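You operate a simulated robot arm through the tools that you are given. There is no shell and no other tool.

Carry out the task below with a simulated robot arm. There is one attempt and no reset: what you move stays moved.

## Task
Steer to the right mark, then the left mark, then centre and lock.
Fine: the yellow end marks of the steering knob; the red lock pin is pushed in at the end.

The check looks at the end state, three seconds after you hand in, the way a careful person would. Anything else that was tipped, shoved, dropped, spilled or broken makes it a failure.

## Robot
A 7-joint arm with a two-finger parallel gripper, fixed in place. Base frame: the origin is at the foot of the arm, x ahead of it, y to its left, z up. Lengths are in mm, angles in rad, forces in N, time in s.
Its first joint turns from -2.601 to 2.601 rad. Payload 3.43 kg.
The TCP is the grasp point between the finger pads, 30 mm short of the fingertips. In the tool frame z runs along the fingers and y along their closing line. Largest opening 94 mm; finger width 28, thickness 10; the body of the gripper, 50 by 96 mm, starts 55 mm behind the TCP.
Orientation is that of the tool frame in the base frame, as a unit quaternion [x, y, z, w]. With the fingers straight down and closing along the base's y, the tool's x points along the base's -x, its y along +y and its z along -z.

## Interface
- The arm moves only by the tool play_rows. Its argument "rows" is text: rows parted by semicolons, each of 7 numbers parted by spaces: the turn, a rotation vector about the tool's x, y, z in units of 6 degrees (1.0 is 6 degrees), then the shift along the tool's x, y, z in units of 30 mm (1.0 is 30 mm), then the opening, from 0 (shut) to 1 (fully open). In form: rx ry rz x y z gripper; .... A call has 1 to 20 rows; each row shifts and turns the commanded pose from where the row before left it, along the tool's axes as they then stand. A call with a number of a shift or a turn outside -1 to 1 is refused whole. Rows are played at 5 a second. More than 50 mm and 0.15 rad between two rows, or a gripper value outside its range, and nothing of the call is played. A pose out of reach is approached as far as the arm can. The call stops where the force on the tool passes 40 N (or 10 N more than at its start, if that is more) or the arm is blocked; 0.2 s more then pass. The fingers move at their own pace (about 45 mm/s each) and stop on an object; they squeeze with about 42 N. The grip force told is the motor's: it shows also when the fingers shut on nothing. Time passes only in rows, and 0.2 s behind the last, so rows that do not move let the fingers close. It gives the time, the measured TCP pose, the force on the tool (base axes), the opening and the grip force at its end, in the units of the frame above (readings bear some noise), with the torque about the TCP (base axes, N m) and any sound that the robot's microphone picked up, and new pictures: "pictures" is both (left out), scene, wrist or none.
- Cameras (640 x 400 px; columns grow to the right, rows downward): "scene" is fixed at [43.3, 644.3, 1460.4]; the picture's right is [0.86, -0.51, 0.00], its down [-0.35, -0.59, -0.73] and it looks along [0.37, 0.62, -0.69] (base axes); focal length 352 px, centre (320, 200). "wrist" rides on the gripper at [76, 14, -103] in the tool frame; the picture's right is [-0.18, 0.98, 0.00], its down [-0.75, -0.14, -0.64] and it looks along [-0.63, -0.12, 0.77] (tool axes); focal length 243 px, centre (320, 200).
- locate(camera, pixels): for up to 12 pixels [column, row] of the newest picture of that camera ("zoom" is the newest enlarged one), the place [x, y, z] in the base frame of the surface seen there, good to about 2 mm, but the place of the scene camera against the robot may be out by one fixed shift of up to 12 mm in any direction. The clock stands still meanwhile.
- enlarge(camera, box): a new picture of the part [left, top, right, bottom] of that camera's present view, enlarged. The clock stands still meanwhile.
- hand_in(): hands the job in; it is judged then, once.

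Unless the task says otherwise, let go and move clear before handing in.

The tools are called after "Emit:" by a JSON object that holds its "name" and its "arguments". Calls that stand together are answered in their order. play_rows: Moves the arm, as the interface text tells. Its arguments: {"type":"object","properties":{"rows":{"type":"string"},"pictures":{"type":"string","enum":["both","scene","wrist","none"]}},"required":["rows"]} The other tools are called the same way: locate (camera, pixels) gives the place of the surface under pixels of a picture; enlarge (camera, box) takes an enlarged picture of a part of a camera's view; hand_in () hands the job in.

At the start:

```text
t: 0.0
tcp_pos: [389.3, 906.8, 1214.1]
orientation: [0.0, 1.0, 0.001, 0.0]
contact_force: [-0.6, -0.4, -0.2]
torque: [-0.04, 0.02, -0.04]
gripper_width: 93.9
finger_force: 0.0
```

scene: 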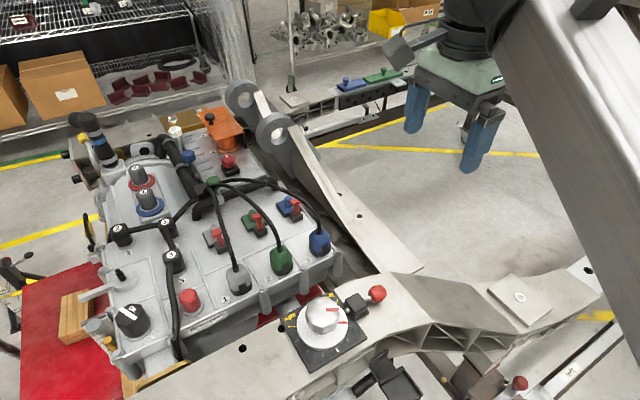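
wrist: 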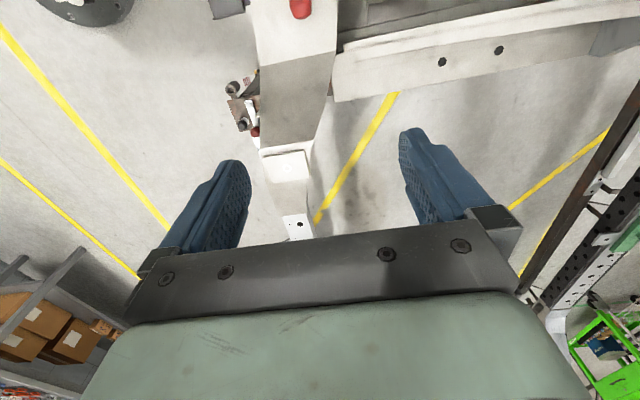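

The scene picture shows the steering knob at about (322,318) on a dark plate with yellow marks, and a red pin at about (376,294). I'll enlarge that region first.

Emit:
{"name": "enlarge", "arguments": {"camera": "scene", "box": [260, 260, 420, 360]}}

Emit:
{"name": "locate", "arguments": {"camera": "scene", "pixels": [[322, 308], [322, 318], [300, 325], [345, 322], [291, 316], [376, 293], [357, 304], [345, 350], [290, 310], [410, 320], [505, 300]]}}

```text
4.00 times, centred on (340, 310) of scene
```

zoom: 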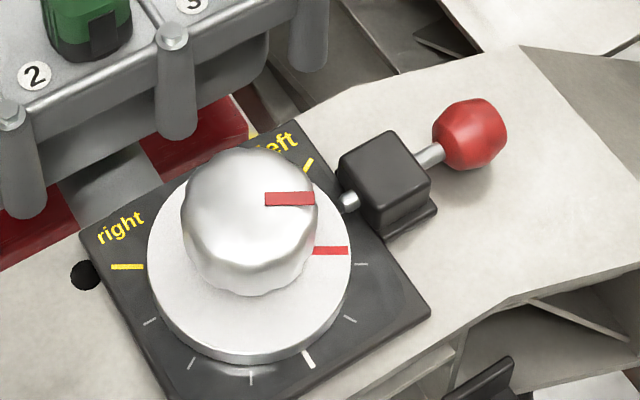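

```text
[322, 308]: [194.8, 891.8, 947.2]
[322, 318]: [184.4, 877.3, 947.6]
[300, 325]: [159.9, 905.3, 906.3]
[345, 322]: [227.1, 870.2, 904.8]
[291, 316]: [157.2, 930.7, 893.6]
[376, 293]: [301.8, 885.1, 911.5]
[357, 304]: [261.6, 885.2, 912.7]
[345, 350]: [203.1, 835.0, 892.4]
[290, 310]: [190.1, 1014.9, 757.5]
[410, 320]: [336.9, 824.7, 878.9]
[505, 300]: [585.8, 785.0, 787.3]
```

The enlarged picture shows yellow "right" mark at (127,267), yellow "left" mark at (308,165), a long white centre tick at (308,358), the red pointer near (330,250), and the red-ball pin at (470,135) through a black block. I'll measure these places.

Emit:
{"name": "locate", "arguments": {"camera": "zoom", "pixels": [[118, 267], [138, 267], [309, 161], [304, 170], [308, 358], [251, 378], [361, 264], [349, 319], [191, 364], [150, 322], [330, 250], [345, 250]]}}

Emit:
{"name": "locate", "arguments": {"camera": "zoom", "pixels": [[470, 120], [470, 150], [445, 135], [505, 130], [425, 157], [348, 202], [385, 150], [385, 190], [290, 198], [250, 155], [250, 280], [190, 215]]}}

Emit:
{"name": "enlarge", "arguments": {"camera": "scene", "box": [280, 270, 360, 320]}}

```text
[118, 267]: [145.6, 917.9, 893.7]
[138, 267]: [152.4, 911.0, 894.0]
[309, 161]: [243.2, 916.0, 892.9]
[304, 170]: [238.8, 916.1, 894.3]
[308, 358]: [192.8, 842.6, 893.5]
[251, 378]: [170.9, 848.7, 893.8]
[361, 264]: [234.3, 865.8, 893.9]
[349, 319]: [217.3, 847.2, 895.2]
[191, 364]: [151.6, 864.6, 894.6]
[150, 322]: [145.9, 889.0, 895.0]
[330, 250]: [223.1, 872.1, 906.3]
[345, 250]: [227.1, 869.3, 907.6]
```

```text
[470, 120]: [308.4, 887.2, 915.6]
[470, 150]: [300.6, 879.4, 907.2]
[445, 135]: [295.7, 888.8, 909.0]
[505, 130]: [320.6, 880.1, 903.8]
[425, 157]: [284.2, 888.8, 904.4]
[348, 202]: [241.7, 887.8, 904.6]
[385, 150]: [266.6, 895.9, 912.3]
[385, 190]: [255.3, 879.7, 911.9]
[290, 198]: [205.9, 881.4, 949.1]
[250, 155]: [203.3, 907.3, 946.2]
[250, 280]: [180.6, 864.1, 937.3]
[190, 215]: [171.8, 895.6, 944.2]
```

```text
8.00 times, centred on (320, 295) of scene
```

zoom: 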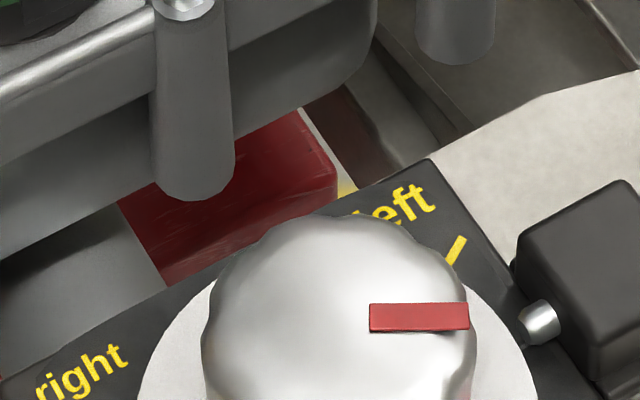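

The dial centre comes out near (194,890). The marks are roughly: right at 150°, left at 30°, centre at 270°, and the pointer is now at about 328°. I'll check the heights of things nearby, then move above the knob for a wrist view.

Emit:
{"name": "locate", "arguments": {"camera": "scene", "pixels": [[237, 278], [280, 258], [319, 242], [190, 298], [290, 205], [213, 182], [130, 320], [270, 130], [230, 130], [140, 180], [370, 240], [520, 384]]}}

Emit:
{"name": "play_rows", "arguments": {"rows": "0 0 0 0.93 -0.08 0.5 0.7; 0 0 0 0.93 -0.08 0.5 0.7; 0 0 0 0.93 -0.08 0.5 0.7; 0 0 0 0.93 -0.08 0.5 0.7; 0 0 0 0.93 -0.08 0.5 0.7; 0 0 0 0.93 -0.08 0.5 0.7; 0 0 0 0.93 -0.08 0.5 0.7; 0 0 0 0 0 0 0.7"}}

```text
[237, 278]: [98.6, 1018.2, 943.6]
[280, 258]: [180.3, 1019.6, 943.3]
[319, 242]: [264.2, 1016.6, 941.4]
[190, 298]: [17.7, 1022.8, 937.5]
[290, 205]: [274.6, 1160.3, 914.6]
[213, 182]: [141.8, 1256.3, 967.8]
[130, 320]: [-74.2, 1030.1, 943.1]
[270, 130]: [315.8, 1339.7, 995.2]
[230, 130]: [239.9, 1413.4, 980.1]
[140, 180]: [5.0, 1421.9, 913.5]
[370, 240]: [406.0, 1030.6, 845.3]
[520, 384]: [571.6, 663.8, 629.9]
```

```text
t: 1.8
tcp_pos: [193.3, 891.0, 1108.9]
orientation: [0.0, 1.0, 0.0, 0.0]
contact_force: [0.0, 0.1, 0.6]
torque: [0.0, -0.02, -0.01]
gripper_width: 65.8
finger_force: 0.0
```

scene: 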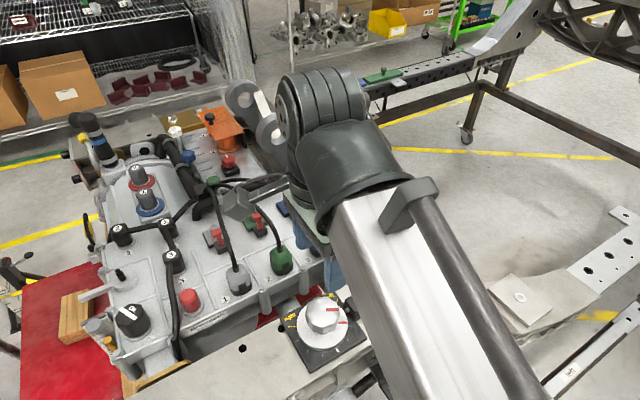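
wrist: 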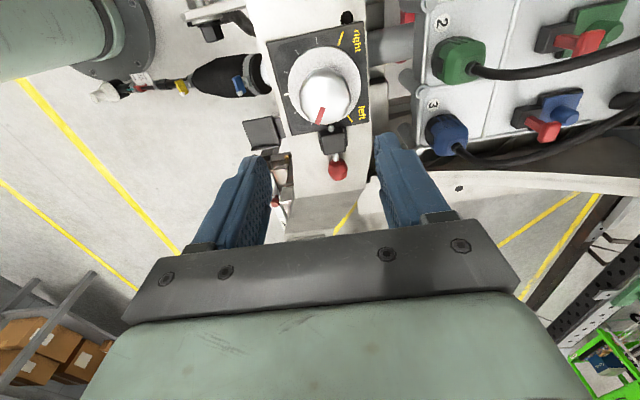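

The wrist view now shows the knob at (325,90) with the pin below it at (336,165). I'll locate the dial features through the wrist camera for accurate positions.

Emit:
{"name": "enlarge", "arguments": {"camera": "wrist", "box": [256, 20, 416, 120]}}

Emit:
{"name": "enlarge", "arguments": {"camera": "wrist", "box": [260, 20, 400, 190]}}

```text
4.00 times, centred on (336, 70) of wrist
```

zoom: 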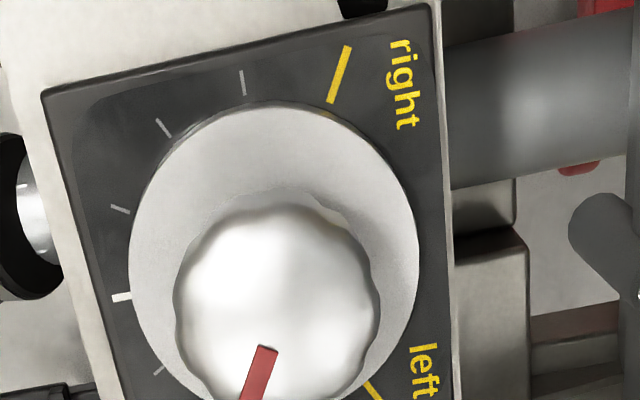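

```text
2.35 times, centred on (330, 105) of wrist
```

zoom: 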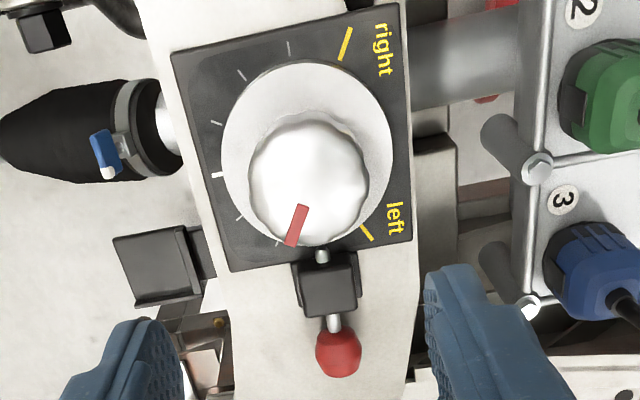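

Emit:
{"name": "locate", "arguments": {"camera": "zoom", "pixels": [[341, 57], [351, 30], [363, 227], [371, 239], [290, 47], [241, 75], [216, 123], [216, 175], [239, 218], [278, 242], [302, 206], [291, 243]]}}

Emit:
{"name": "locate", "arguments": {"camera": "zoom", "pixels": [[251, 180], [368, 180], [308, 125], [308, 180], [338, 340], [338, 370], [318, 352], [359, 352], [332, 322], [321, 257], [328, 270], [328, 305]]}}

Emit:
{"name": "locate", "arguments": {"camera": "zoom", "pixels": [[224, 140], [391, 140], [305, 64], [178, 55], [408, 240], [232, 270], [240, 200], [385, 190], [265, 80], [355, 85], [302, 290], [355, 290]]}}

```text
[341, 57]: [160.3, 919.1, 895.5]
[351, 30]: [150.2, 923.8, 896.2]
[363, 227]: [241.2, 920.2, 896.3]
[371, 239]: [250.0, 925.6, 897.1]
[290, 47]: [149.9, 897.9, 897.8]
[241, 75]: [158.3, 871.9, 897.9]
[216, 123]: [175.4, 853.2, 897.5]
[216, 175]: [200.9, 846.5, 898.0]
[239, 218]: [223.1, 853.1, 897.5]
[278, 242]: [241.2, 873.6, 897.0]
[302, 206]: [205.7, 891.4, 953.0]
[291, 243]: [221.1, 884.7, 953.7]
```

```text
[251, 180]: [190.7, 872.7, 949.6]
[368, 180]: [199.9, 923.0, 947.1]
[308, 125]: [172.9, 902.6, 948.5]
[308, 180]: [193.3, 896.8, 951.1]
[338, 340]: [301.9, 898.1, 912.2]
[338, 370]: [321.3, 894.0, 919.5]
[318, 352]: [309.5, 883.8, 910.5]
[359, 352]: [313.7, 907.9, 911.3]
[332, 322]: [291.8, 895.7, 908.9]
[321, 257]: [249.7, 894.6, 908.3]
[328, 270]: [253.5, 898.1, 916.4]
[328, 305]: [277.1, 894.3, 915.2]
```

```text
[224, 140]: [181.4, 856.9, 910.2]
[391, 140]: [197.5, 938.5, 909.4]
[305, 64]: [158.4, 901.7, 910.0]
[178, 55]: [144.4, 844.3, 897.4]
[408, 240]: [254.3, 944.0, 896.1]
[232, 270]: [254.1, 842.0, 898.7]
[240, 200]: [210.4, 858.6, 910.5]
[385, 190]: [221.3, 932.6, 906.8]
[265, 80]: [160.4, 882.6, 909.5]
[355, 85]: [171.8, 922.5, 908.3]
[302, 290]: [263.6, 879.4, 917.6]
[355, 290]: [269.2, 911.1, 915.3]
```

The wrist camera puts the dial centre at about (199.5, 897), with the flange top at z≈909, the knob top at 952, the ball at (312,896,910) and the block top at 916. I'll turn the tool to yaw +150° in the air, so the camera side follows the pointer and the whole swing fits in one grasp, and check that the wrist can get there.

Emit:
{"name": "play_rows", "arguments": {"rows": "0 0 0 -0.2 0.2 0 0.75; 0 0 -1 0 0 0 0.75; 0 0 -1 0 0 0 0.75; 0 0 -1 0 0 0 0.75; 0 0 -1 0 0 0 0.75; 0 0 -1 0 0 0 0.75; 0 0 -1 0 0 0 0.75; 0 0 -1 0 0 0 0.75; 0 0 -1 0 0 0 0.75; 0 0 -1 0 0 0 0.75; 0 0 -1 0 0 0 0.75; 0 0 -1 0 0 0 0.75; 0 0 -1 0 0 0 0.75; 0 0 -1 0 0 0 0.75; 0 0 -1 0 0 0 0.75; 0 0 -1 0 0 0 0.75; 0 0 -1 0 0 0 0.75; 0 0 -1 0 0 0 0.75; 0 0 0 0 0 0 0.75", "pictures": "none"}}

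```text
t: 5.8
tcp_pos: [200.4, 896.6, 1108.6]
orientation: [0.777, -0.629, 0.0, -0.001]
contact_force: [0.3, -0.8, -0.6]
torque: [-0.01, -0.03, -0.01]
gripper_width: 70.4
finger_force: 0.0
```

The wrist has turned to yaw 102° without trouble. I'll finish the turn to 150° and look.

Emit:
{"name": "play_rows", "arguments": {"rows": "0 0 -1 0 0 0 0.75; 0 0 -1 0 0 0 0.75; 0 0 -1 0 0 0 0.75; 0 0 -1 0 0 0 0.75; 0 0 -1 0 0 0 0.75; 0 0 -1 0 0 0 0.75; 0 0 -1 0 0 0 0.75; 0 0 -1 0 0 0 0.75; 0 0 0 0 0 0 0.75; 0 0 0 0 0 0 0.75", "pictures": "both"}}

Emit:
{"name": "enlarge", "arguments": {"camera": "wrist", "box": [240, 20, 400, 120]}}

```text
t: 8.0
tcp_pos: [200.1, 894.9, 1108.9]
orientation: [0.966, -0.259, 0.0, 0.001]
contact_force: [0.5, 0.0, -0.4]
torque: [0.01, 0.04, 0.0]
gripper_width: 70.7
finger_force: 0.1
```

scene: 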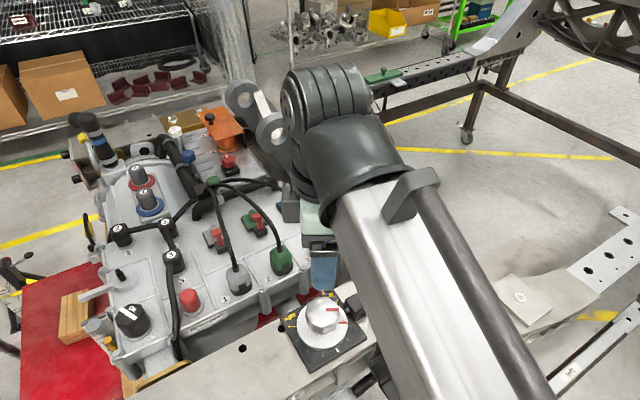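
wrist: 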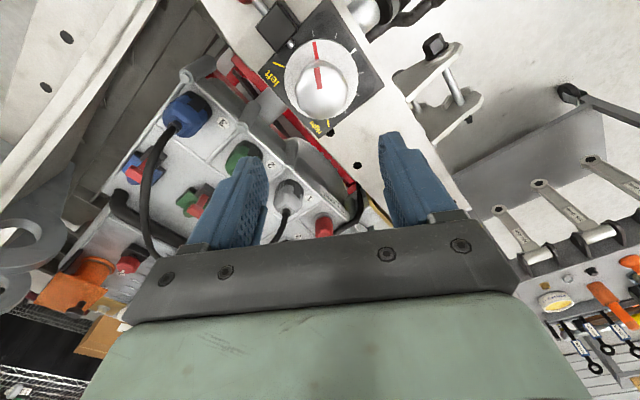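

```text
4.00 times, centred on (320, 70) of wrist
```

zoom: 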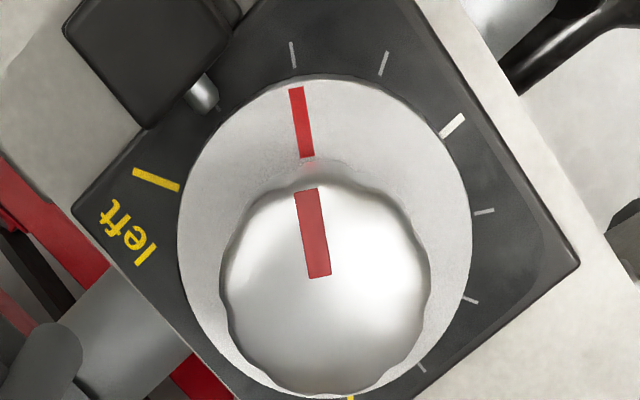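

The pointer (zoom 301,120) is close to the tick at (292,55), with its line slightly off. I'll locate dial points again from this view to fix the centre and pointer angle.

Emit:
{"name": "locate", "arguments": {"camera": "zoom", "pixels": [[297, 92], [307, 153], [306, 190], [319, 275], [292, 45], [294, 66], [383, 64], [454, 126], [484, 211], [470, 299], [178, 187], [137, 171]]}}

Emit:
{"name": "locate", "arguments": {"camera": "zoom", "pixels": [[185, 200], [468, 220], [330, 78], [230, 115], [410, 105], [200, 280], [450, 300], [224, 280], [428, 280], [322, 390], [322, 190], [204, 92]]}}

```text
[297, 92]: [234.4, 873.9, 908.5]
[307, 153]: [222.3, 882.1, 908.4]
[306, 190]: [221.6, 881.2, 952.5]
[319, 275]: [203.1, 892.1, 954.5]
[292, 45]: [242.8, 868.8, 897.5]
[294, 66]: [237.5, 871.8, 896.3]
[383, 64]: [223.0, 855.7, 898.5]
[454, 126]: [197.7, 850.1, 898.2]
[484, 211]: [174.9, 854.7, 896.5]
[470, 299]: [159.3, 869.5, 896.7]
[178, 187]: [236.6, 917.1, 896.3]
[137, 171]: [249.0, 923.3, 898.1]
```

```text
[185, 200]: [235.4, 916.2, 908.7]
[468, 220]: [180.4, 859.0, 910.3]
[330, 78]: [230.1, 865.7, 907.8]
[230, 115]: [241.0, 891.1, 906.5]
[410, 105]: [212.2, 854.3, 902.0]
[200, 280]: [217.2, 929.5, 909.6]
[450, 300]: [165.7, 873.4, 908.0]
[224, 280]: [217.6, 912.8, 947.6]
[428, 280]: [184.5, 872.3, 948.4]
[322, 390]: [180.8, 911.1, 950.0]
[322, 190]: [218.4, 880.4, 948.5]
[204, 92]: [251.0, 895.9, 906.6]
```

The centre is at about (199.5, 896) and the pointer is within about 1° of the 330° tick. I'll centre the tool and descend to z≈944, with the fingers clear of the flange at 909.

Emit:
{"name": "play_rows", "arguments": {"rows": "0 0 0 -0.037 -0.025 0.5 0.75; 0 0 0 0 0 0.5 0.75; 0 0 0 0 0 0.5 0.75; 0 0 0 0 0 0.5 0.75; 0 0 0 0 0 0.5 0.75; 0 0 0 0 0 0.5 0.75; 0 0 0 0 0 0.5 0.75; 0 0 0 0 0 0.5 0.75; 0 0 0 0 0 0.5 0.75; 0 0 0 0 0 0.5 0.75; 0 0 0 0 0 0.5 0.75; 0 0 0 0 0 0 0.75", "pictures": "both"}}

Emit:
{"name": "enlarge", "arguments": {"camera": "wrist", "box": [200, 20, 440, 240]}}

```text
t: 10.6
tcp_pos: [199.7, 896.9, 944.7]
orientation: [0.966, -0.258, 0.0, 0.0]
contact_force: [-0.9, 0.4, -1.1]
torque: [-0.03, 0.0, -0.02]
gripper_width: 70.5
finger_force: 0.1
```

scene: 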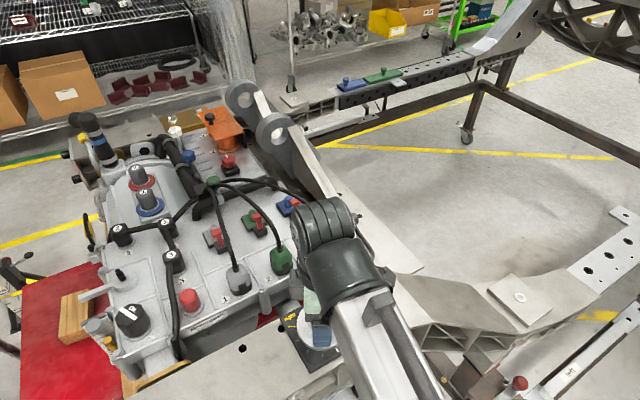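
wrist: 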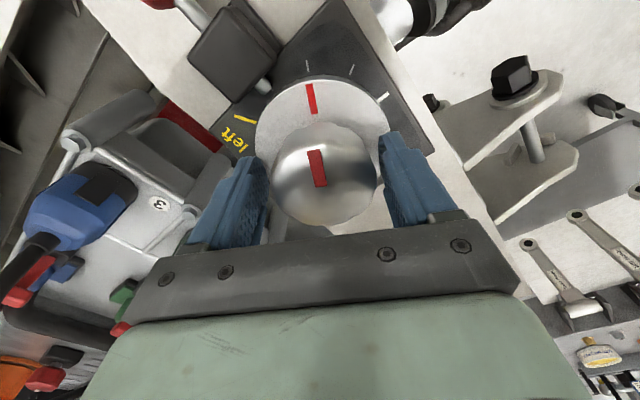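

```text
1.82 times, centred on (320, 130) of wrist
```

zoom: 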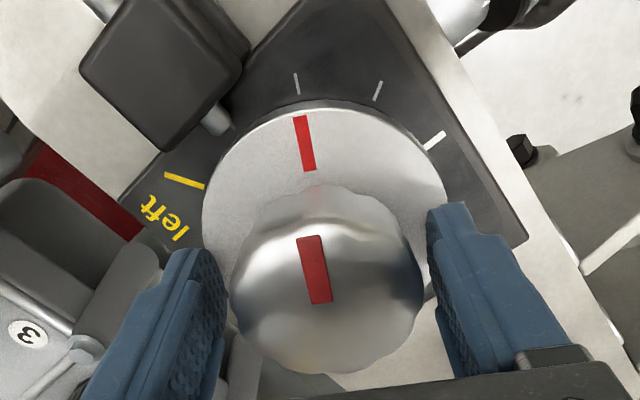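

The knob sits between the fingers (edges at about 273 and 378 px), nearly centred. I'll close on it and check the force.

Emit:
{"name": "play_rows", "arguments": {"rows": "0 0 0 0 0 0 0.5; 0 0 0 0 0 0 0.4; 0 0 0 0 0 0 0; 0 0 0 0 0 0 0; 0 0 0 0 0 0 0", "pictures": "wrist"}}

Emit:
{"name": "enlarge", "arguments": {"camera": "wrist", "box": [200, 20, 440, 240]}}

```text
t: 11.8
tcp_pos: [198.0, 895.4, 944.6]
orientation: [0.966, -0.259, 0.0, 0.002]
contact_force: [-11.6, -23.4, -9.6]
torque: [0.69, 0.06, -0.08]
gripper_width: 57.1
finger_force: 45.3
```

wrist: 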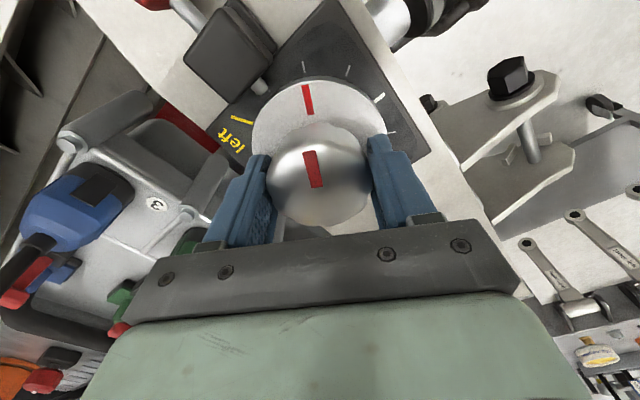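

```text
1.82 times, centred on (320, 130) of wrist
```

zoom: 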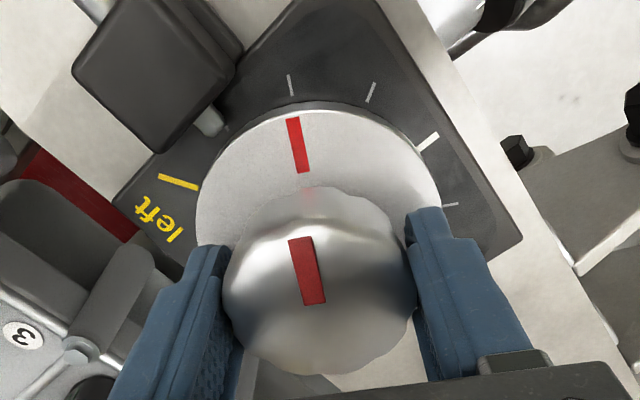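

The grip holds at width 57, with about 26 N of side load along the tool's +y because the tool is about 2 mm off centre. I'll shift the command to relieve that before turning.

Emit:
{"name": "play_rows", "arguments": {"rows": "0 0 0 0 0.04 0 0; 0 0 0 0 0.03 0 0; 0 0 0 0 0 0 0", "pictures": "none"}}

```text
t: 12.6
tcp_pos: [198.2, 895.9, 944.4]
orientation: [0.966, -0.259, 0.0, 0.0]
contact_force: [-8.2, -14.3, -9.5]
torque: [-0.09, 0.74, -0.09]
gripper_width: 56.6
finger_force: 44.7
```

The side load fell to about 16 N, so I'll shift a little more in the same direction.

Emit:
{"name": "play_rows", "arguments": {"rows": "0 0 0 0 0.05 0.02 0; 0 0 0 0 0.05 0.02 0; 0 0 0 0 0 0 0", "pictures": "none"}}

```text
t: 13.4
tcp_pos: [200.4, 894.4, 945.0]
orientation: [0.966, -0.26, 0.001, -0.002]
contact_force: [16.5, 4.9, 14.0]
torque: [-0.93, -0.13, -0.05]
gripper_width: 56.1
finger_force: 45.3
```

The side load has now overshot (tool x +12, y −12, z +14), so I'll ease back part of the way.

Emit:
{"name": "play_rows", "arguments": {"rows": "0 0 0 0.03 -0.03 -0.02 0; 0 0 0 0.03 -0.02 -0.02 0; 0 0 0 0 0 0 0", "pictures": "wrist"}}

Emit:
{"name": "enlarge", "arguments": {"camera": "wrist", "box": [200, 20, 440, 240]}}

```text
t: 14.2
tcp_pos: [199.8, 895.0, 944.3]
orientation: [0.966, -0.26, 0.0, -0.001]
contact_force: [12.5, 13.8, 8.1]
torque: [0.51, -0.95, -0.04]
gripper_width: 56.3
finger_force: 44.7
```

wrist: 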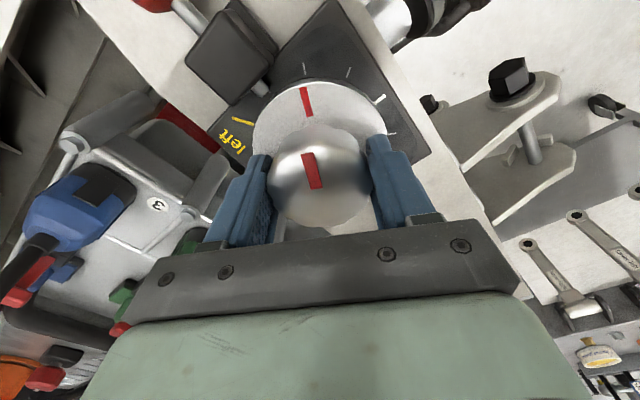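

```text
1.82 times, centred on (320, 130) of wrist
```

zoom: 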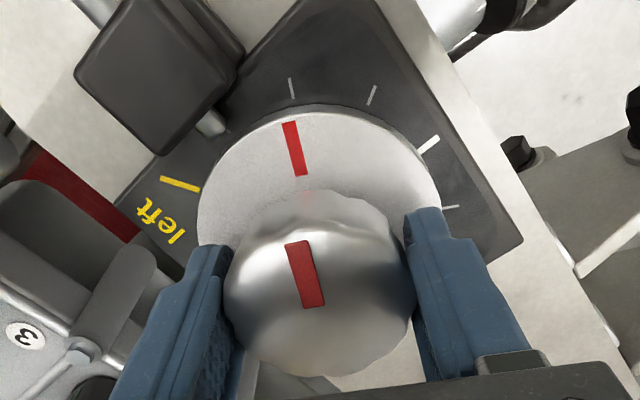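

The readings don't track the shifts cleanly, so I'll wait a moment without moving to see what the force settles to.

Emit:
{"name": "play_rows", "arguments": {"rows": "0 0 0 0 0 0 0; 0 0 0 0 0 0 0; 0 0 0 0 0 0 0; 0 0 0 0 0 0 0", "pictures": "none"}}

```text
t: 15.2
tcp_pos: [199.0, 895.3, 943.4]
orientation: [0.966, -0.259, 0.0, -0.001]
contact_force: [13.3, 21.8, 12.7]
torque: [-0.7, -0.39, -0.02]
gripper_width: 56.3
finger_force: 44.9
```

The force changed again with no motion. I'll take another still reading to see whether this is noise or drift.

Emit:
{"name": "play_rows", "arguments": {"rows": "0 0 0 0 0 0 0", "pictures": "none"}}

Emit:
{"name": "play_rows", "arguments": {"rows": "0 0 0 0 0 0 0", "pictures": "none"}}

Emit:
{"name": "play_rows", "arguments": {"rows": "0 0 0 0 0 0 0; 0 0 0 0 0 0 0; 0 0 0 0 0 0 0", "pictures": "none"}}

```text
t: 15.6
tcp_pos: [200.5, 895.5, 944.9]
orientation: [0.966, -0.259, -0.001, -0.001]
contact_force: [13.6, 23.4, 14.3]
torque: [-0.83, -0.1, 0.02]
gripper_width: 56.3
finger_force: 44.9
```

```text
t: 16.0
tcp_pos: [198.3, 894.9, 943.9]
orientation: [0.966, -0.258, -0.001, -0.003]
contact_force: [12.9, 24.3, 15.4]
torque: [-0.8, 0.1, 0.02]
gripper_width: 56.4
finger_force: 45.5
```

```text
t: 16.8
tcp_pos: [199.7, 895.0, 943.8]
orientation: [0.966, -0.259, -0.001, -0.002]
contact_force: [12.3, 25.1, 16.9]
torque: [-0.57, 0.2, -0.02]
gripper_width: 56.2
finger_force: 45.1
```

The position reading is noisy by about 1 mm, and the force is slowly winding up toward +y, so the command sits about 2 mm too far toward −y. I'll correct by +2 mm base y and a touch upward, then let it settle.

Emit:
{"name": "play_rows", "arguments": {"rows": "0 0 0 -0.033 -0.058 -0.03 0; 0 0 0 0 0 0 0; 0 0 0 0 0 0 0; 0 0 0 0 0 0 0; 0 0 0 0 0 0 0", "pictures": "none"}}

Emit:
{"name": "play_rows", "arguments": {"rows": "0 0 0 0 0 0 0; 0 0 0 0 0 0 0; 0 0 0 0 0 0 0", "pictures": "none"}}

```text
t: 18.0
tcp_pos: [200.0, 895.2, 942.7]
orientation: [0.966, -0.259, 0.0, 0.001]
contact_force: [4.9, -2.0, -12.7]
torque: [0.95, -0.06, -0.12]
gripper_width: 56.0
finger_force: 45.6
```

```text
t: 18.8
tcp_pos: [200.8, 896.6, 944.5]
orientation: [0.966, -0.259, 0.0, 0.003]
contact_force: [3.7, -11.5, -24.0]
torque: [0.29, 0.11, 0.0]
gripper_width: 56.2
finger_force: 45.6
```

It has swung slightly the other way (y −11, z −24), so I'll ease back by about 0.5 mm.

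Emit:
{"name": "play_rows", "arguments": {"rows": "0 0 0 0.01 0.017 0.015 0; 0 0 0 0 0 0 0; 0 0 0 0 0 0 0; 0 0 0 0 0 0 0; 0 0 0 0 0 0 0", "pictures": "none"}}

Emit:
{"name": "play_rows", "arguments": {"rows": "0 0 0 0 0 0 0; 0 0 0 0 0 0 0; 0 0 0 0 0 0 0", "pictures": "none"}}

```text
t: 20.0
tcp_pos: [199.4, 894.9, 944.0]
orientation: [0.966, -0.259, 0.0, 0.002]
contact_force: [4.8, -14.2, -26.6]
torque: [-0.14, 0.04, -0.04]
gripper_width: 56.2
finger_force: 45.0
```

```text
t: 20.8
tcp_pos: [199.9, 895.2, 944.1]
orientation: [0.966, -0.26, -0.001, 0.001]
contact_force: [5.3, -16.3, -29.0]
torque: [-0.07, -0.01, -0.04]
gripper_width: 56.4
finger_force: 44.8
```

It is still drifting slowly (z −29, y −16), so one more small correction down and toward −y.

Emit:
{"name": "play_rows", "arguments": {"rows": "0 0 0 0.01 0.02 0.02 0; 0 0 0 0 0 0 0; 0 0 0 0 0 0 0; 0 0 0 0 0 0 0; 0 0 0 0 0 0 0", "pictures": "none"}}

```text
t: 22.0
tcp_pos: [200.0, 895.3, 944.3]
orientation: [0.966, -0.26, 0.001, -0.001]
contact_force: [10.5, -2.2, -3.8]
torque: [-0.57, 0.07, -0.01]
gripper_width: 56.0
finger_force: 45.0
```

The forces are now low. I'll start turning clockwise (toward the right mark), 30° first as a test.

Emit:
{"name": "play_rows", "arguments": {"rows": "0 0 1 0 0 0 0; 0 0 1 0 0 0 0; 0 0 1 0 0 0 0; 0 0 1 0 0 0 0; 0 0 1 0 0 0 0; 0 0 0 0 0 0 0", "pictures": "wrist"}}

Emit:
{"name": "enlarge", "arguments": {"camera": "wrist", "box": [200, 20, 440, 240]}}

```text
t: 23.4
tcp_pos: [198.3, 895.8, 945.1]
orientation: [0.865, -0.501, 0.0, -0.001]
contact_force: [12.9, 3.7, 4.9]
torque: [0.36, -0.8, -0.11]
gripper_width: 56.2
finger_force: 45.0
```

wrist: 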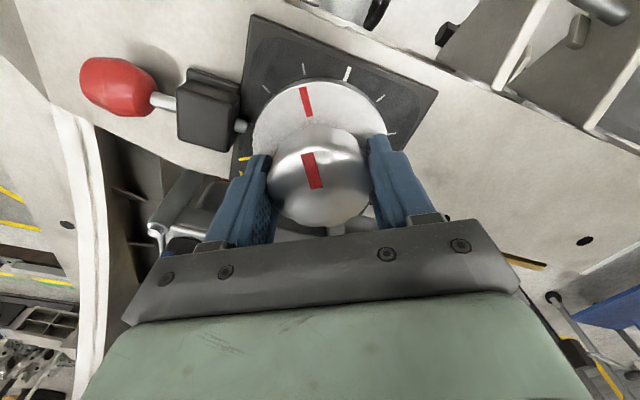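

```text
1.82 times, centred on (320, 130) of wrist
```

zoom: 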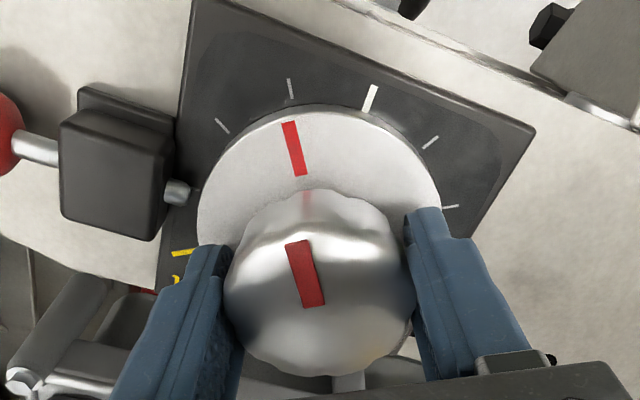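

The knob follows the gripper exactly: the pointer stays at (294,148) in the zoom and the next tick has come to (290,88). I'll continue clockwise.

Emit:
{"name": "play_rows", "arguments": {"rows": "0 0 1 0 0 0 0; 0 0 1 0 0 0 0; 0 0 1 0 0 0 0; 0 0 1 0 0 0 0; 0 0 1 0 0 0 0; 0 0 1 0 0 0 0; 0 0 1 0 0 0 0; 0 0 1 0 0 0 0; 0 0 1 0 0 0 0; 0 0 1 0 0 0 0; 0 0 0 0 0 0 0", "pictures": "wrist"}}

```text
t: 25.8
tcp_pos: [199.8, 894.0, 943.9]
orientation: [-0.499, 0.867, 0.001, 0.0]
contact_force: [14.7, 13.3, 19.1]
torque: [-0.28, 0.18, -0.08]
gripper_width: 56.0
finger_force: 44.7
```

wrist: 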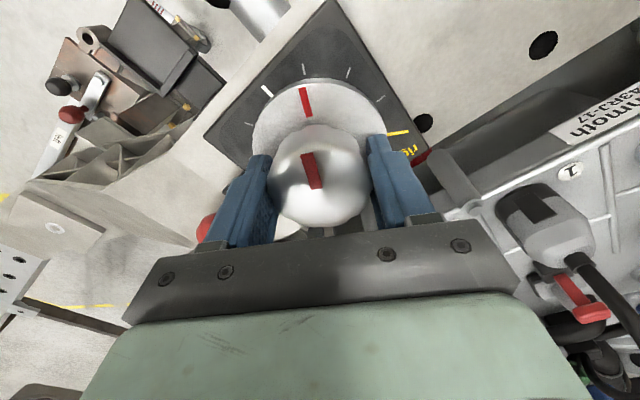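

The turn is going well (yaw 60°, pointer past the centre tick), though about 27 N of load has built up. I'll relieve that by about 1 mm, then continue.

Emit:
{"name": "play_rows", "arguments": {"rows": "0 0 0 -0.035 -0.015 -0.013 0; 0 0 0 0 0 0 0; 0 0 0 0 0 0 0; 0 0 0 0 0 0 0", "pictures": "none"}}

```text
t: 26.8
tcp_pos: [200.7, 894.4, 944.1]
orientation: [-0.5, 0.866, 0.0, 0.0]
contact_force: [3.2, -1.3, 3.0]
torque: [1.21, -0.46, -0.07]
gripper_width: 56.1
finger_force: 45.1
```

Forces are low again. I'll continue clockwise another 66° and look before the last part.

Emit:
{"name": "play_rows", "arguments": {"rows": "0 0 1 0 0 0 0; 0 0 1 0 0 0 0; 0 0 1 0 0 0 0; 0 0 1 0 0 0 0; 0 0 1 0 0 0 0; 0 0 1 0 0 0 0; 0 0 1 0 0 0 0; 0 0 1 0 0 0 0; 0 0 1 0 0 0 0; 0 0 1 0 0 0 0; 0 0 1 0 0 0 0; 0 0 0 0 0 0 0", "pictures": "wrist"}}

Emit:
{"name": "enlarge", "arguments": {"camera": "wrist", "box": [200, 20, 440, 240]}}

```text
t: 29.4
tcp_pos: [200.1, 894.1, 944.1]
orientation: [0.053, 0.999, -0.001, -0.001]
contact_force: [-4.6, -17.5, -11.7]
torque: [0.31, 0.15, -0.07]
gripper_width: 56.0
finger_force: 44.8
```

wrist: 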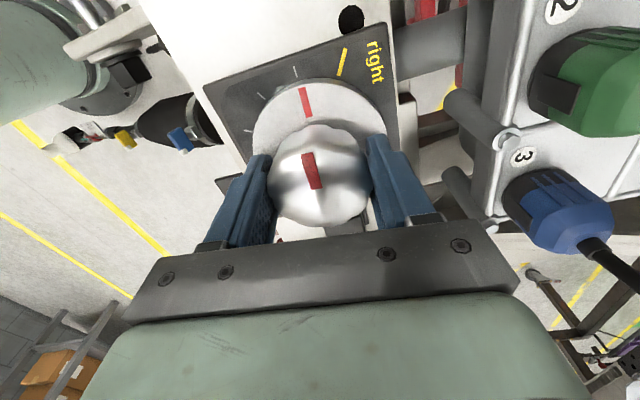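

```text
1.82 times, centred on (320, 130) of wrist
```

zoom: 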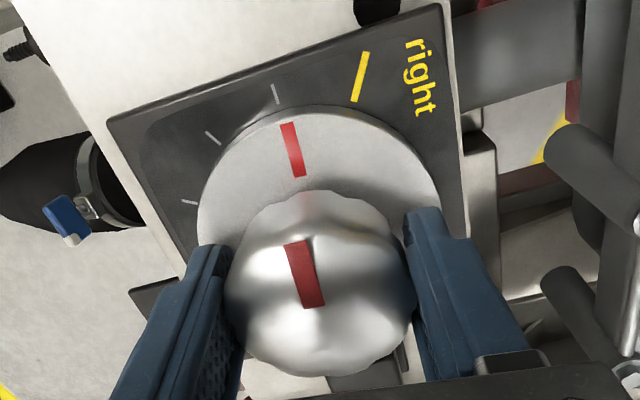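

The yellow right mark is now at (361,77) in the zoom, about 24° from the pointer. I'll relieve the side load and turn the last 24°, then check the alignment.

Emit:
{"name": "play_rows", "arguments": {"rows": "0 0 0 0 -0.027 0.013 0; 0 0 1 0 0 0 0; 0 0 1 0 0 0 0; 0 0 1 0 0 0 0; 0 0 1 0 0 0 0; 0 0 0 0 0 0 0; 0 0 0 0 0 0 0; 0 0 0 0 0 0 0", "pictures": "wrist"}}

Emit:
{"name": "enlarge", "arguments": {"camera": "wrist", "box": [220, 40, 380, 140]}}

```text
t: 31.2
tcp_pos: [198.7, 895.8, 943.3]
orientation: [0.258, 0.966, 0.001, -0.001]
contact_force: [-6.7, -3.5, 17.0]
torque: [-0.71, -0.09, -0.09]
gripper_width: 55.8
finger_force: 45.8
```

wrist: 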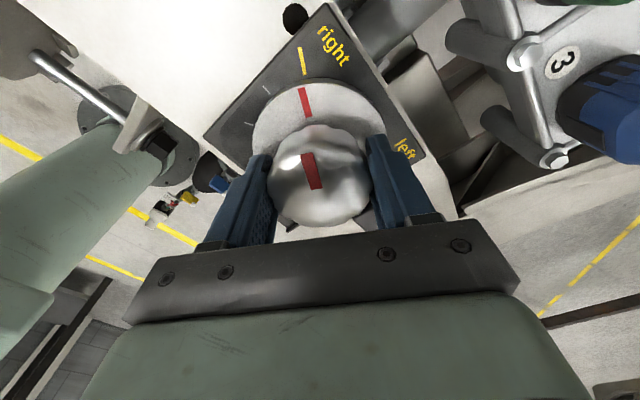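

```text
4.00 times, centred on (300, 90) of wrist
```

zoom: 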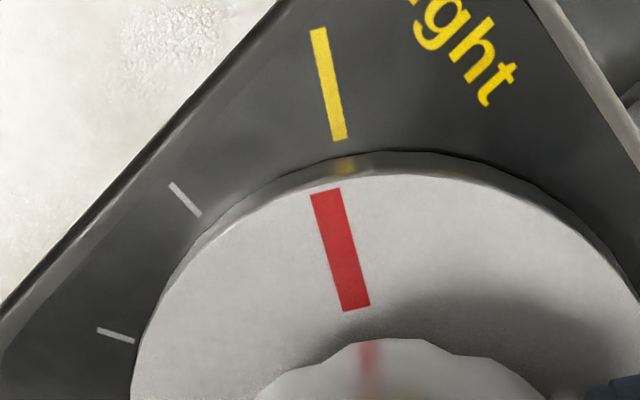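

The pointer and the yellow right mark are nearly in line, at zoom pointer (326,192)-(356,308) and mark (319,28)-(339,139). I'll measure both precisely.

Emit:
{"name": "locate", "arguments": {"camera": "zoom", "pixels": [[326, 193], [333, 220], [341, 250], [348, 280], [355, 305], [320, 32], [324, 55], [328, 78], [332, 100], [337, 130]]}}

Emit:
{"name": "enlarge", "arguments": {"camera": "wrist", "box": [270, 35, 334, 75]}}

```text
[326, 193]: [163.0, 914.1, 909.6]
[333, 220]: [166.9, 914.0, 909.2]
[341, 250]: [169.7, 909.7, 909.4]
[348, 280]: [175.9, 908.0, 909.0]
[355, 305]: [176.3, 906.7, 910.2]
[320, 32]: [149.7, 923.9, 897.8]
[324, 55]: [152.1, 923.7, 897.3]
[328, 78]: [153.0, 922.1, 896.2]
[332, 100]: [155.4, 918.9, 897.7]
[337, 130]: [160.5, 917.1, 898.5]
```

```text
10.00 times, centred on (302, 55) of wrist
```

zoom: 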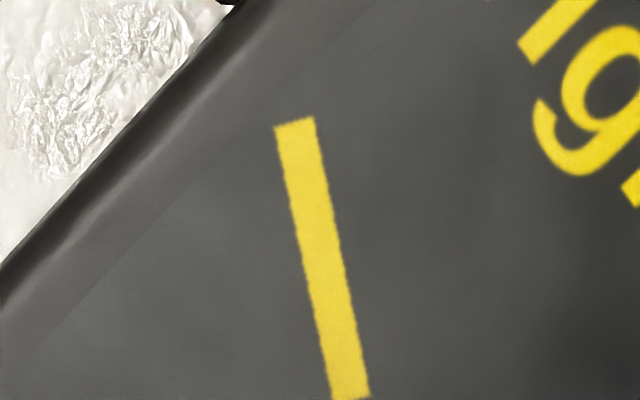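

Pointer and mark differ by about 2° (pointer at ~152.4°, mark at ~150.4°), so I'll turn 2° further clockwise and remeasure.

Emit:
{"name": "play_rows", "arguments": {"rows": "0 0 0.33 0 0 -0.012 0; 0 0 0 0 0 0 0; 0 0 0 0 0 0 0; 0 0 0 0 0 0 0", "pictures": "wrist"}}

Emit:
{"name": "enlarge", "arguments": {"camera": "wrist", "box": [220, 40, 380, 140]}}

```text
t: 32.2
tcp_pos: [199.8, 894.6, 943.9]
orientation: [0.276, 0.961, 0.001, -0.001]
contact_force: [-5.1, 6.4, 15.6]
torque: [0.29, -0.14, -0.06]
gripper_width: 56.1
finger_force: 44.7
```

wrist: 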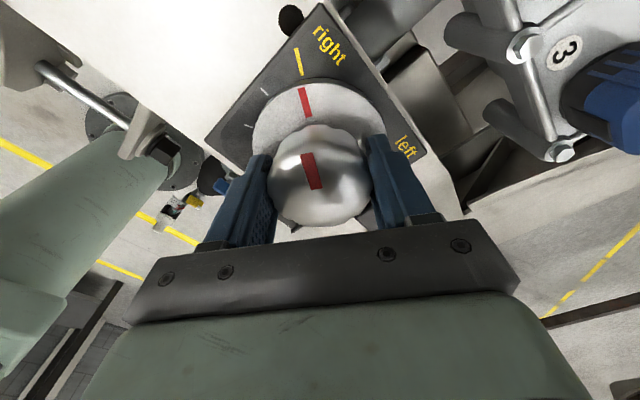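

```text
4.00 times, centred on (300, 90) of wrist
```

zoom: 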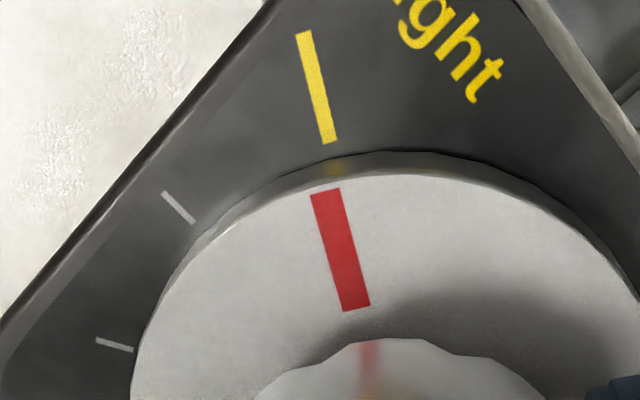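

The alignment is closer now: pointer (326,192)-(355,308), mark (305,32)-(330,142). I'll measure again with several points.

Emit:
{"name": "locate", "arguments": {"camera": "zoom", "pixels": [[327, 195], [332, 215], [337, 235], [342, 255], [347, 275], [352, 295], [306, 36], [310, 55], [314, 73], [319, 92], [323, 110], [328, 132]]}}

Emit:
{"name": "locate", "arguments": {"camera": "zoom", "pixels": [[325, 190], [330, 207], [335, 228], [340, 248], [345, 268], [350, 288], [305, 33], [308, 48], [312, 65], [317, 84], [321, 102], [326, 125]]}}

Emit:
{"name": "locate", "arguments": {"camera": "zoom", "pixels": [[132, 340], [132, 380], [145, 310], [175, 260], [210, 220], [250, 195], [290, 180], [350, 175], [430, 182], [500, 205], [550, 235], [600, 290]]}}

```text
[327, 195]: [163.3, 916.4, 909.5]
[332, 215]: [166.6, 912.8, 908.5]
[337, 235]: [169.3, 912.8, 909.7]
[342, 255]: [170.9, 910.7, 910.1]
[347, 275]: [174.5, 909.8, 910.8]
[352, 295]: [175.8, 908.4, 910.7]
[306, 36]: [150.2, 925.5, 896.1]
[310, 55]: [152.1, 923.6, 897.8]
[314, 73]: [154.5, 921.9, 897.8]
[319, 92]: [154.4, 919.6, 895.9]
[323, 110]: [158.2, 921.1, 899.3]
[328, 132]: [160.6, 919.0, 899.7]
```

```text
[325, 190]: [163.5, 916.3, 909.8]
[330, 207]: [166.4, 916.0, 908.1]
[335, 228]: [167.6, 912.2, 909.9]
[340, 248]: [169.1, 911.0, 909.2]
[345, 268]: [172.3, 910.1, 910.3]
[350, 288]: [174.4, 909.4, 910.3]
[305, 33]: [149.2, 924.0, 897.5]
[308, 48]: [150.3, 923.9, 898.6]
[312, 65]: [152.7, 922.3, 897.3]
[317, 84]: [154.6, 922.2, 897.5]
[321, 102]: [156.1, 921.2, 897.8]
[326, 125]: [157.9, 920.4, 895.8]
```

```text
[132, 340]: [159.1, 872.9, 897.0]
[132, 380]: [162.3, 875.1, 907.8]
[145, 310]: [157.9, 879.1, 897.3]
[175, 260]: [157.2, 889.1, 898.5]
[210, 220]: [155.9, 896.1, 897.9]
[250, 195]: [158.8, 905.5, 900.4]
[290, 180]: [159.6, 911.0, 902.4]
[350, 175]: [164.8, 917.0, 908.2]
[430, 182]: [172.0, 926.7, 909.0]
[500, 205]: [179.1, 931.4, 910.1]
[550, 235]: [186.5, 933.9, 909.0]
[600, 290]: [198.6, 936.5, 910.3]
```

Averaging the points leaves the pointer about 1.2° short of the mark, so I'll turn 0.2 units (1.2°) more and check.

Emit:
{"name": "play_rows", "arguments": {"rows": "0 0 0.2 0 0 -0.012 0; 0 0 0 0 0 0 0; 0 0 0 0 0 0 0; 0 0 0 0 0 0 0", "pictures": "both"}}

Emit:
{"name": "enlarge", "arguments": {"camera": "wrist", "box": [220, 40, 380, 140]}}

Emit:
{"name": "enlarge", "arguments": {"camera": "scene", "box": [260, 270, 380, 345]}}

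```text
t: 33.2
tcp_pos: [199.2, 895.9, 943.3]
orientation: [0.286, 0.958, 0.0, 0.0]
contact_force: [0.3, 7.8, 5.6]
torque: [0.93, 0.62, -0.12]
gripper_width: 55.7
finger_force: 45.4
```

scene: 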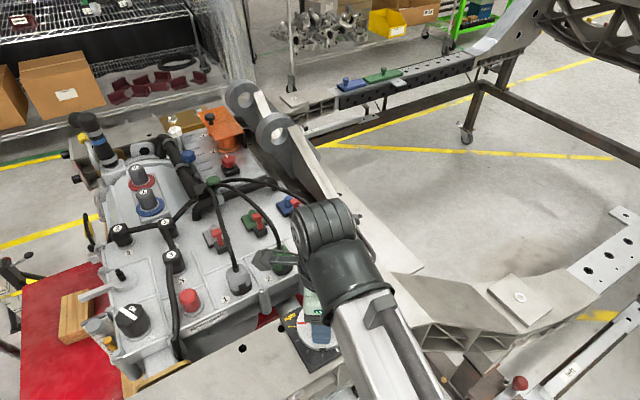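
wrist: 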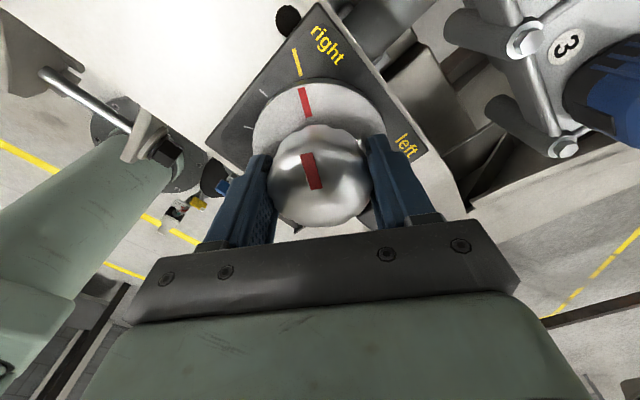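

```text
4.00 times, centred on (300, 90) of wrist
```

zoom: 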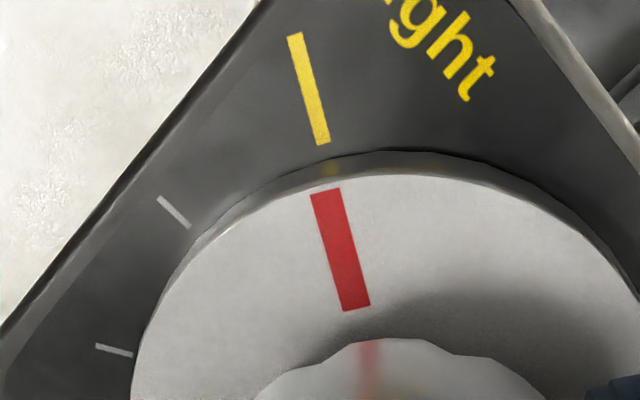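

```text
5.33 times, centred on (320, 308) of scene
```

zoom: 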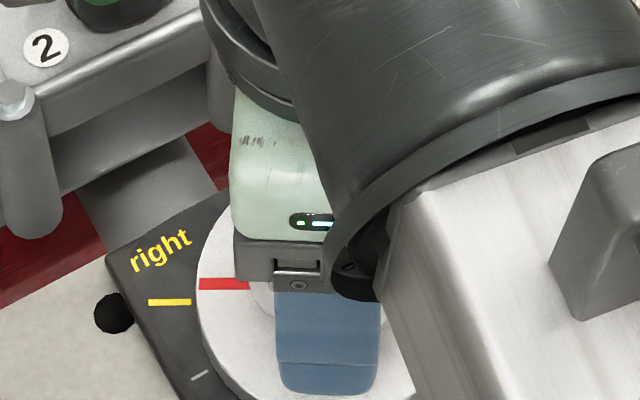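

The scene camera can also see the pointer (200–249, 284) and the right mark (148–190, 302). I'll locate both there as a second opinion.

Emit:
{"name": "locate", "arguments": {"camera": "zoom", "pixels": [[202, 284], [212, 284], [222, 284], [232, 284], [242, 284], [247, 284], [150, 302], [158, 302], [166, 302], [174, 302], [182, 302], [189, 302]]}}

Emit:
{"name": "locate", "arguments": {"camera": "zoom", "pixels": [[205, 250], [199, 270], [197, 300], [202, 330], [212, 355], [230, 380], [215, 225], [225, 212], [240, 385], [400, 385], [195, 378], [201, 374]]}}

Emit:
{"name": "enlarge", "arguments": {"camera": "wrist", "box": [220, 40, 380, 140]}}

Emit:
{"name": "locate", "arguments": {"camera": "zoom", "pixels": [[327, 195], [332, 215], [337, 235], [342, 255], [347, 275], [352, 295], [297, 38], [302, 58], [307, 78], [312, 98], [317, 118], [322, 138]]}}

```text
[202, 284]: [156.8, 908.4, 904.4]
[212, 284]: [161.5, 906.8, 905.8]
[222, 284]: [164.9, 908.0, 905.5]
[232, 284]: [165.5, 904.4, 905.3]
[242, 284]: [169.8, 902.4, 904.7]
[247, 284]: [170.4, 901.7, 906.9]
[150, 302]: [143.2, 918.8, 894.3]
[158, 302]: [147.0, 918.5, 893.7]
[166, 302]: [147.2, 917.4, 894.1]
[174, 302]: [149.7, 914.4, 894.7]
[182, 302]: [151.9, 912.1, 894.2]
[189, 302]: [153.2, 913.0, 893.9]
```

```text
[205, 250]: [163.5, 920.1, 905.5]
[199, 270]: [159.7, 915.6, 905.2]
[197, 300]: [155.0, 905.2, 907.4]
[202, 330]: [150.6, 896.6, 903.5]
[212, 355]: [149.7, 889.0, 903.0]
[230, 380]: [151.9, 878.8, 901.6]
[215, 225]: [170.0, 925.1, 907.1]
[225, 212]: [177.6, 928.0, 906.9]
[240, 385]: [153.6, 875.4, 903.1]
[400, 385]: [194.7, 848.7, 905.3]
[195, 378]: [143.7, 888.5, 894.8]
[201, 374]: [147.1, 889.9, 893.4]
```

```text
4.00 times, centred on (300, 90) of wrist
```

zoom: 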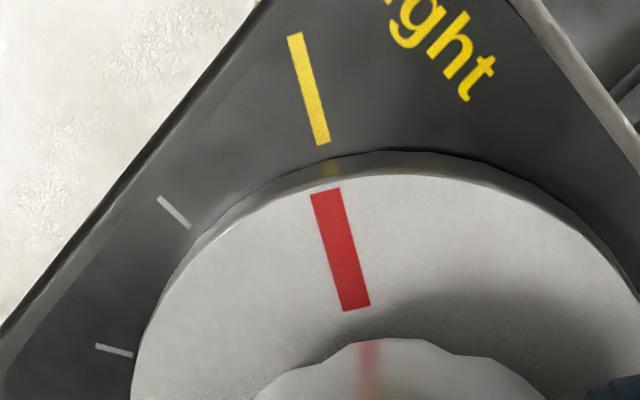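

```text
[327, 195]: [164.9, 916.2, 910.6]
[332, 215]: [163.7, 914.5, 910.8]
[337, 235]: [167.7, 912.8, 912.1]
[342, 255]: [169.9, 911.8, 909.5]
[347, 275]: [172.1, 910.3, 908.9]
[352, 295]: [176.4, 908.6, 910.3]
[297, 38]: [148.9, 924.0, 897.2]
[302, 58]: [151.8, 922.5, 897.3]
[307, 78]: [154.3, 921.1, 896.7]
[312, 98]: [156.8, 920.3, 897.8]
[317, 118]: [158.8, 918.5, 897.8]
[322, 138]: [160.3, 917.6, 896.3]
```

The wrist view says the pointer is aligned to within about 0.3°, and the scene view says about 1° short. I'll nudge 0.6° more and hold a moment on the right mark.

Emit:
{"name": "play_rows", "arguments": {"rows": "0 0 0.1 0 0 0 0; 0 0 0 0 0 0 0; 0 0 0 0 0 0 0; 0 0 0 0 0 0 0; 0 0 0 0 0 0 0; 0 0 0 0 0 0 0", "pictures": "wrist"}}

Emit:
{"name": "enlarge", "arguments": {"camera": "wrist", "box": [220, 40, 380, 140]}}

```text
t: 34.6
tcp_pos: [201.5, 895.1, 942.9]
orientation: [0.291, 0.957, 0.0, 0.0]
contact_force: [3.6, 9.6, 1.5]
torque: [0.13, 0.14, -0.08]
gripper_width: 55.9
finger_force: 44.8
```

wrist: 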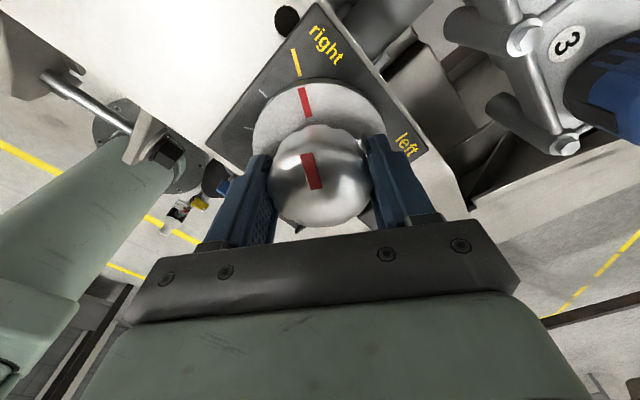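

```text
4.00 times, centred on (300, 90) of wrist
```

zoom: 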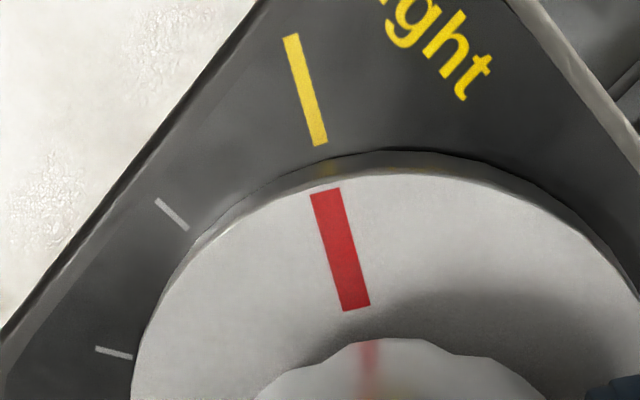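

The pointer and right mark are now parallel and in line, so the right mark is reached. Now I'll turn counterclockwise toward the left mark in stages, watching the load.

Emit:
{"name": "play_rows", "arguments": {"rows": "0 0 -1 0 0 0 0; 0 0 -1 0 0 0 0; 0 0 -1 0 0 0 0; 0 0 -1 0 0 0 0; 0 0 -1 0 0 0 0; 0 0 -1 0 0 0 0; 0 0 -1 0 0 0 0; 0 0 -1 0 0 0 0; 0 0 -1 0 0 0 0; 0 0 -1 0 0 0 0; 0 0 0 0 0 0 0", "pictures": "wrist"}}

```text
t: 37.0
tcp_pos: [200.2, 895.6, 943.9]
orientation: [-0.228, 0.974, 0.0, 0.0]
contact_force: [1.4, 2.4, -16.1]
torque: [0.85, -0.78, 0.02]
gripper_width: 56.0
finger_force: 45.1
```

wrist: 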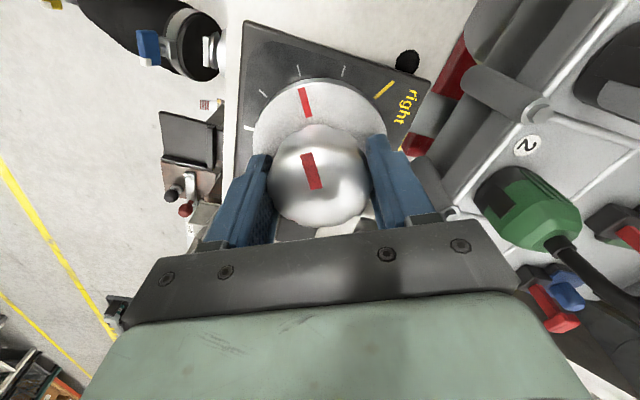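

The knob follows cleanly (yaw 26°) and the load is low. Continuing counterclockwise.

Emit:
{"name": "play_rows", "arguments": {"rows": "0 0 -1 0 0 0.012 0; 0 0 -1 0 0 0 0; 0 0 -1 0 0 0 0; 0 0 -1 0 0 0 0; 0 0 -1 0 0 0 0; 0 0 -1 0 0 0 0; 0 0 -1 0 0 0 0; 0 0 -1 0 0 0 0; 0 0 -1 0 0 0 0; 0 0 -1 0 0 0 0; 0 0 0 0 0 0 0", "pictures": "none"}}

```text
t: 39.4
tcp_pos: [200.6, 894.2, 943.4]
orientation: [-0.683, 0.73, 0.0, -0.001]
contact_force: [-3.0, -0.5, -15.9]
torque: [-1.14, 0.05, 0.09]
gripper_width: 56.2
finger_force: 44.9
```

Emit:
{"name": "play_rows", "arguments": {"rows": "0 0 -1 0 0 0.012 0; 0 0 -1 0 0 0 0; 0 0 -1 0 0 0 0; 0 0 -1 0 0 0 0; 0 0 -1 0 0 0 0; 0 0 -1 0 0 0 0; 0 0 -1 0 0 0 0; 0 0 -1 0 0 0 0; 0 0 -1 0 0 0 0; 0 0 -1 0 0 0 0; 0 0 0 0 0 0 0", "pictures": "wrist"}}

```text
t: 41.8
tcp_pos: [200.9, 895.0, 943.3]
orientation: [0.957, -0.29, 0.001, 0.0]
contact_force: [-3.9, -2.4, -2.2]
torque: [0.78, 1.02, -0.01]
gripper_width: 55.7
finger_force: 44.8
```

wrist: 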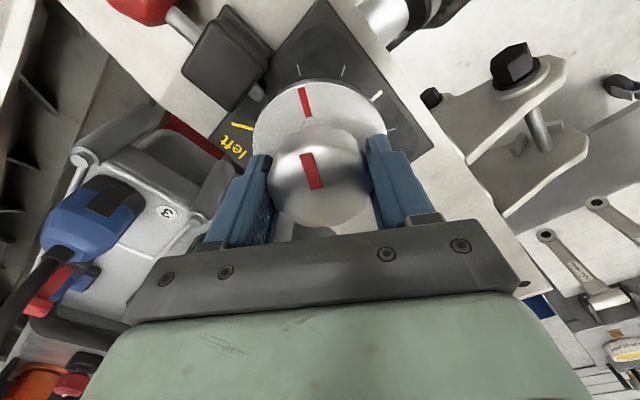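

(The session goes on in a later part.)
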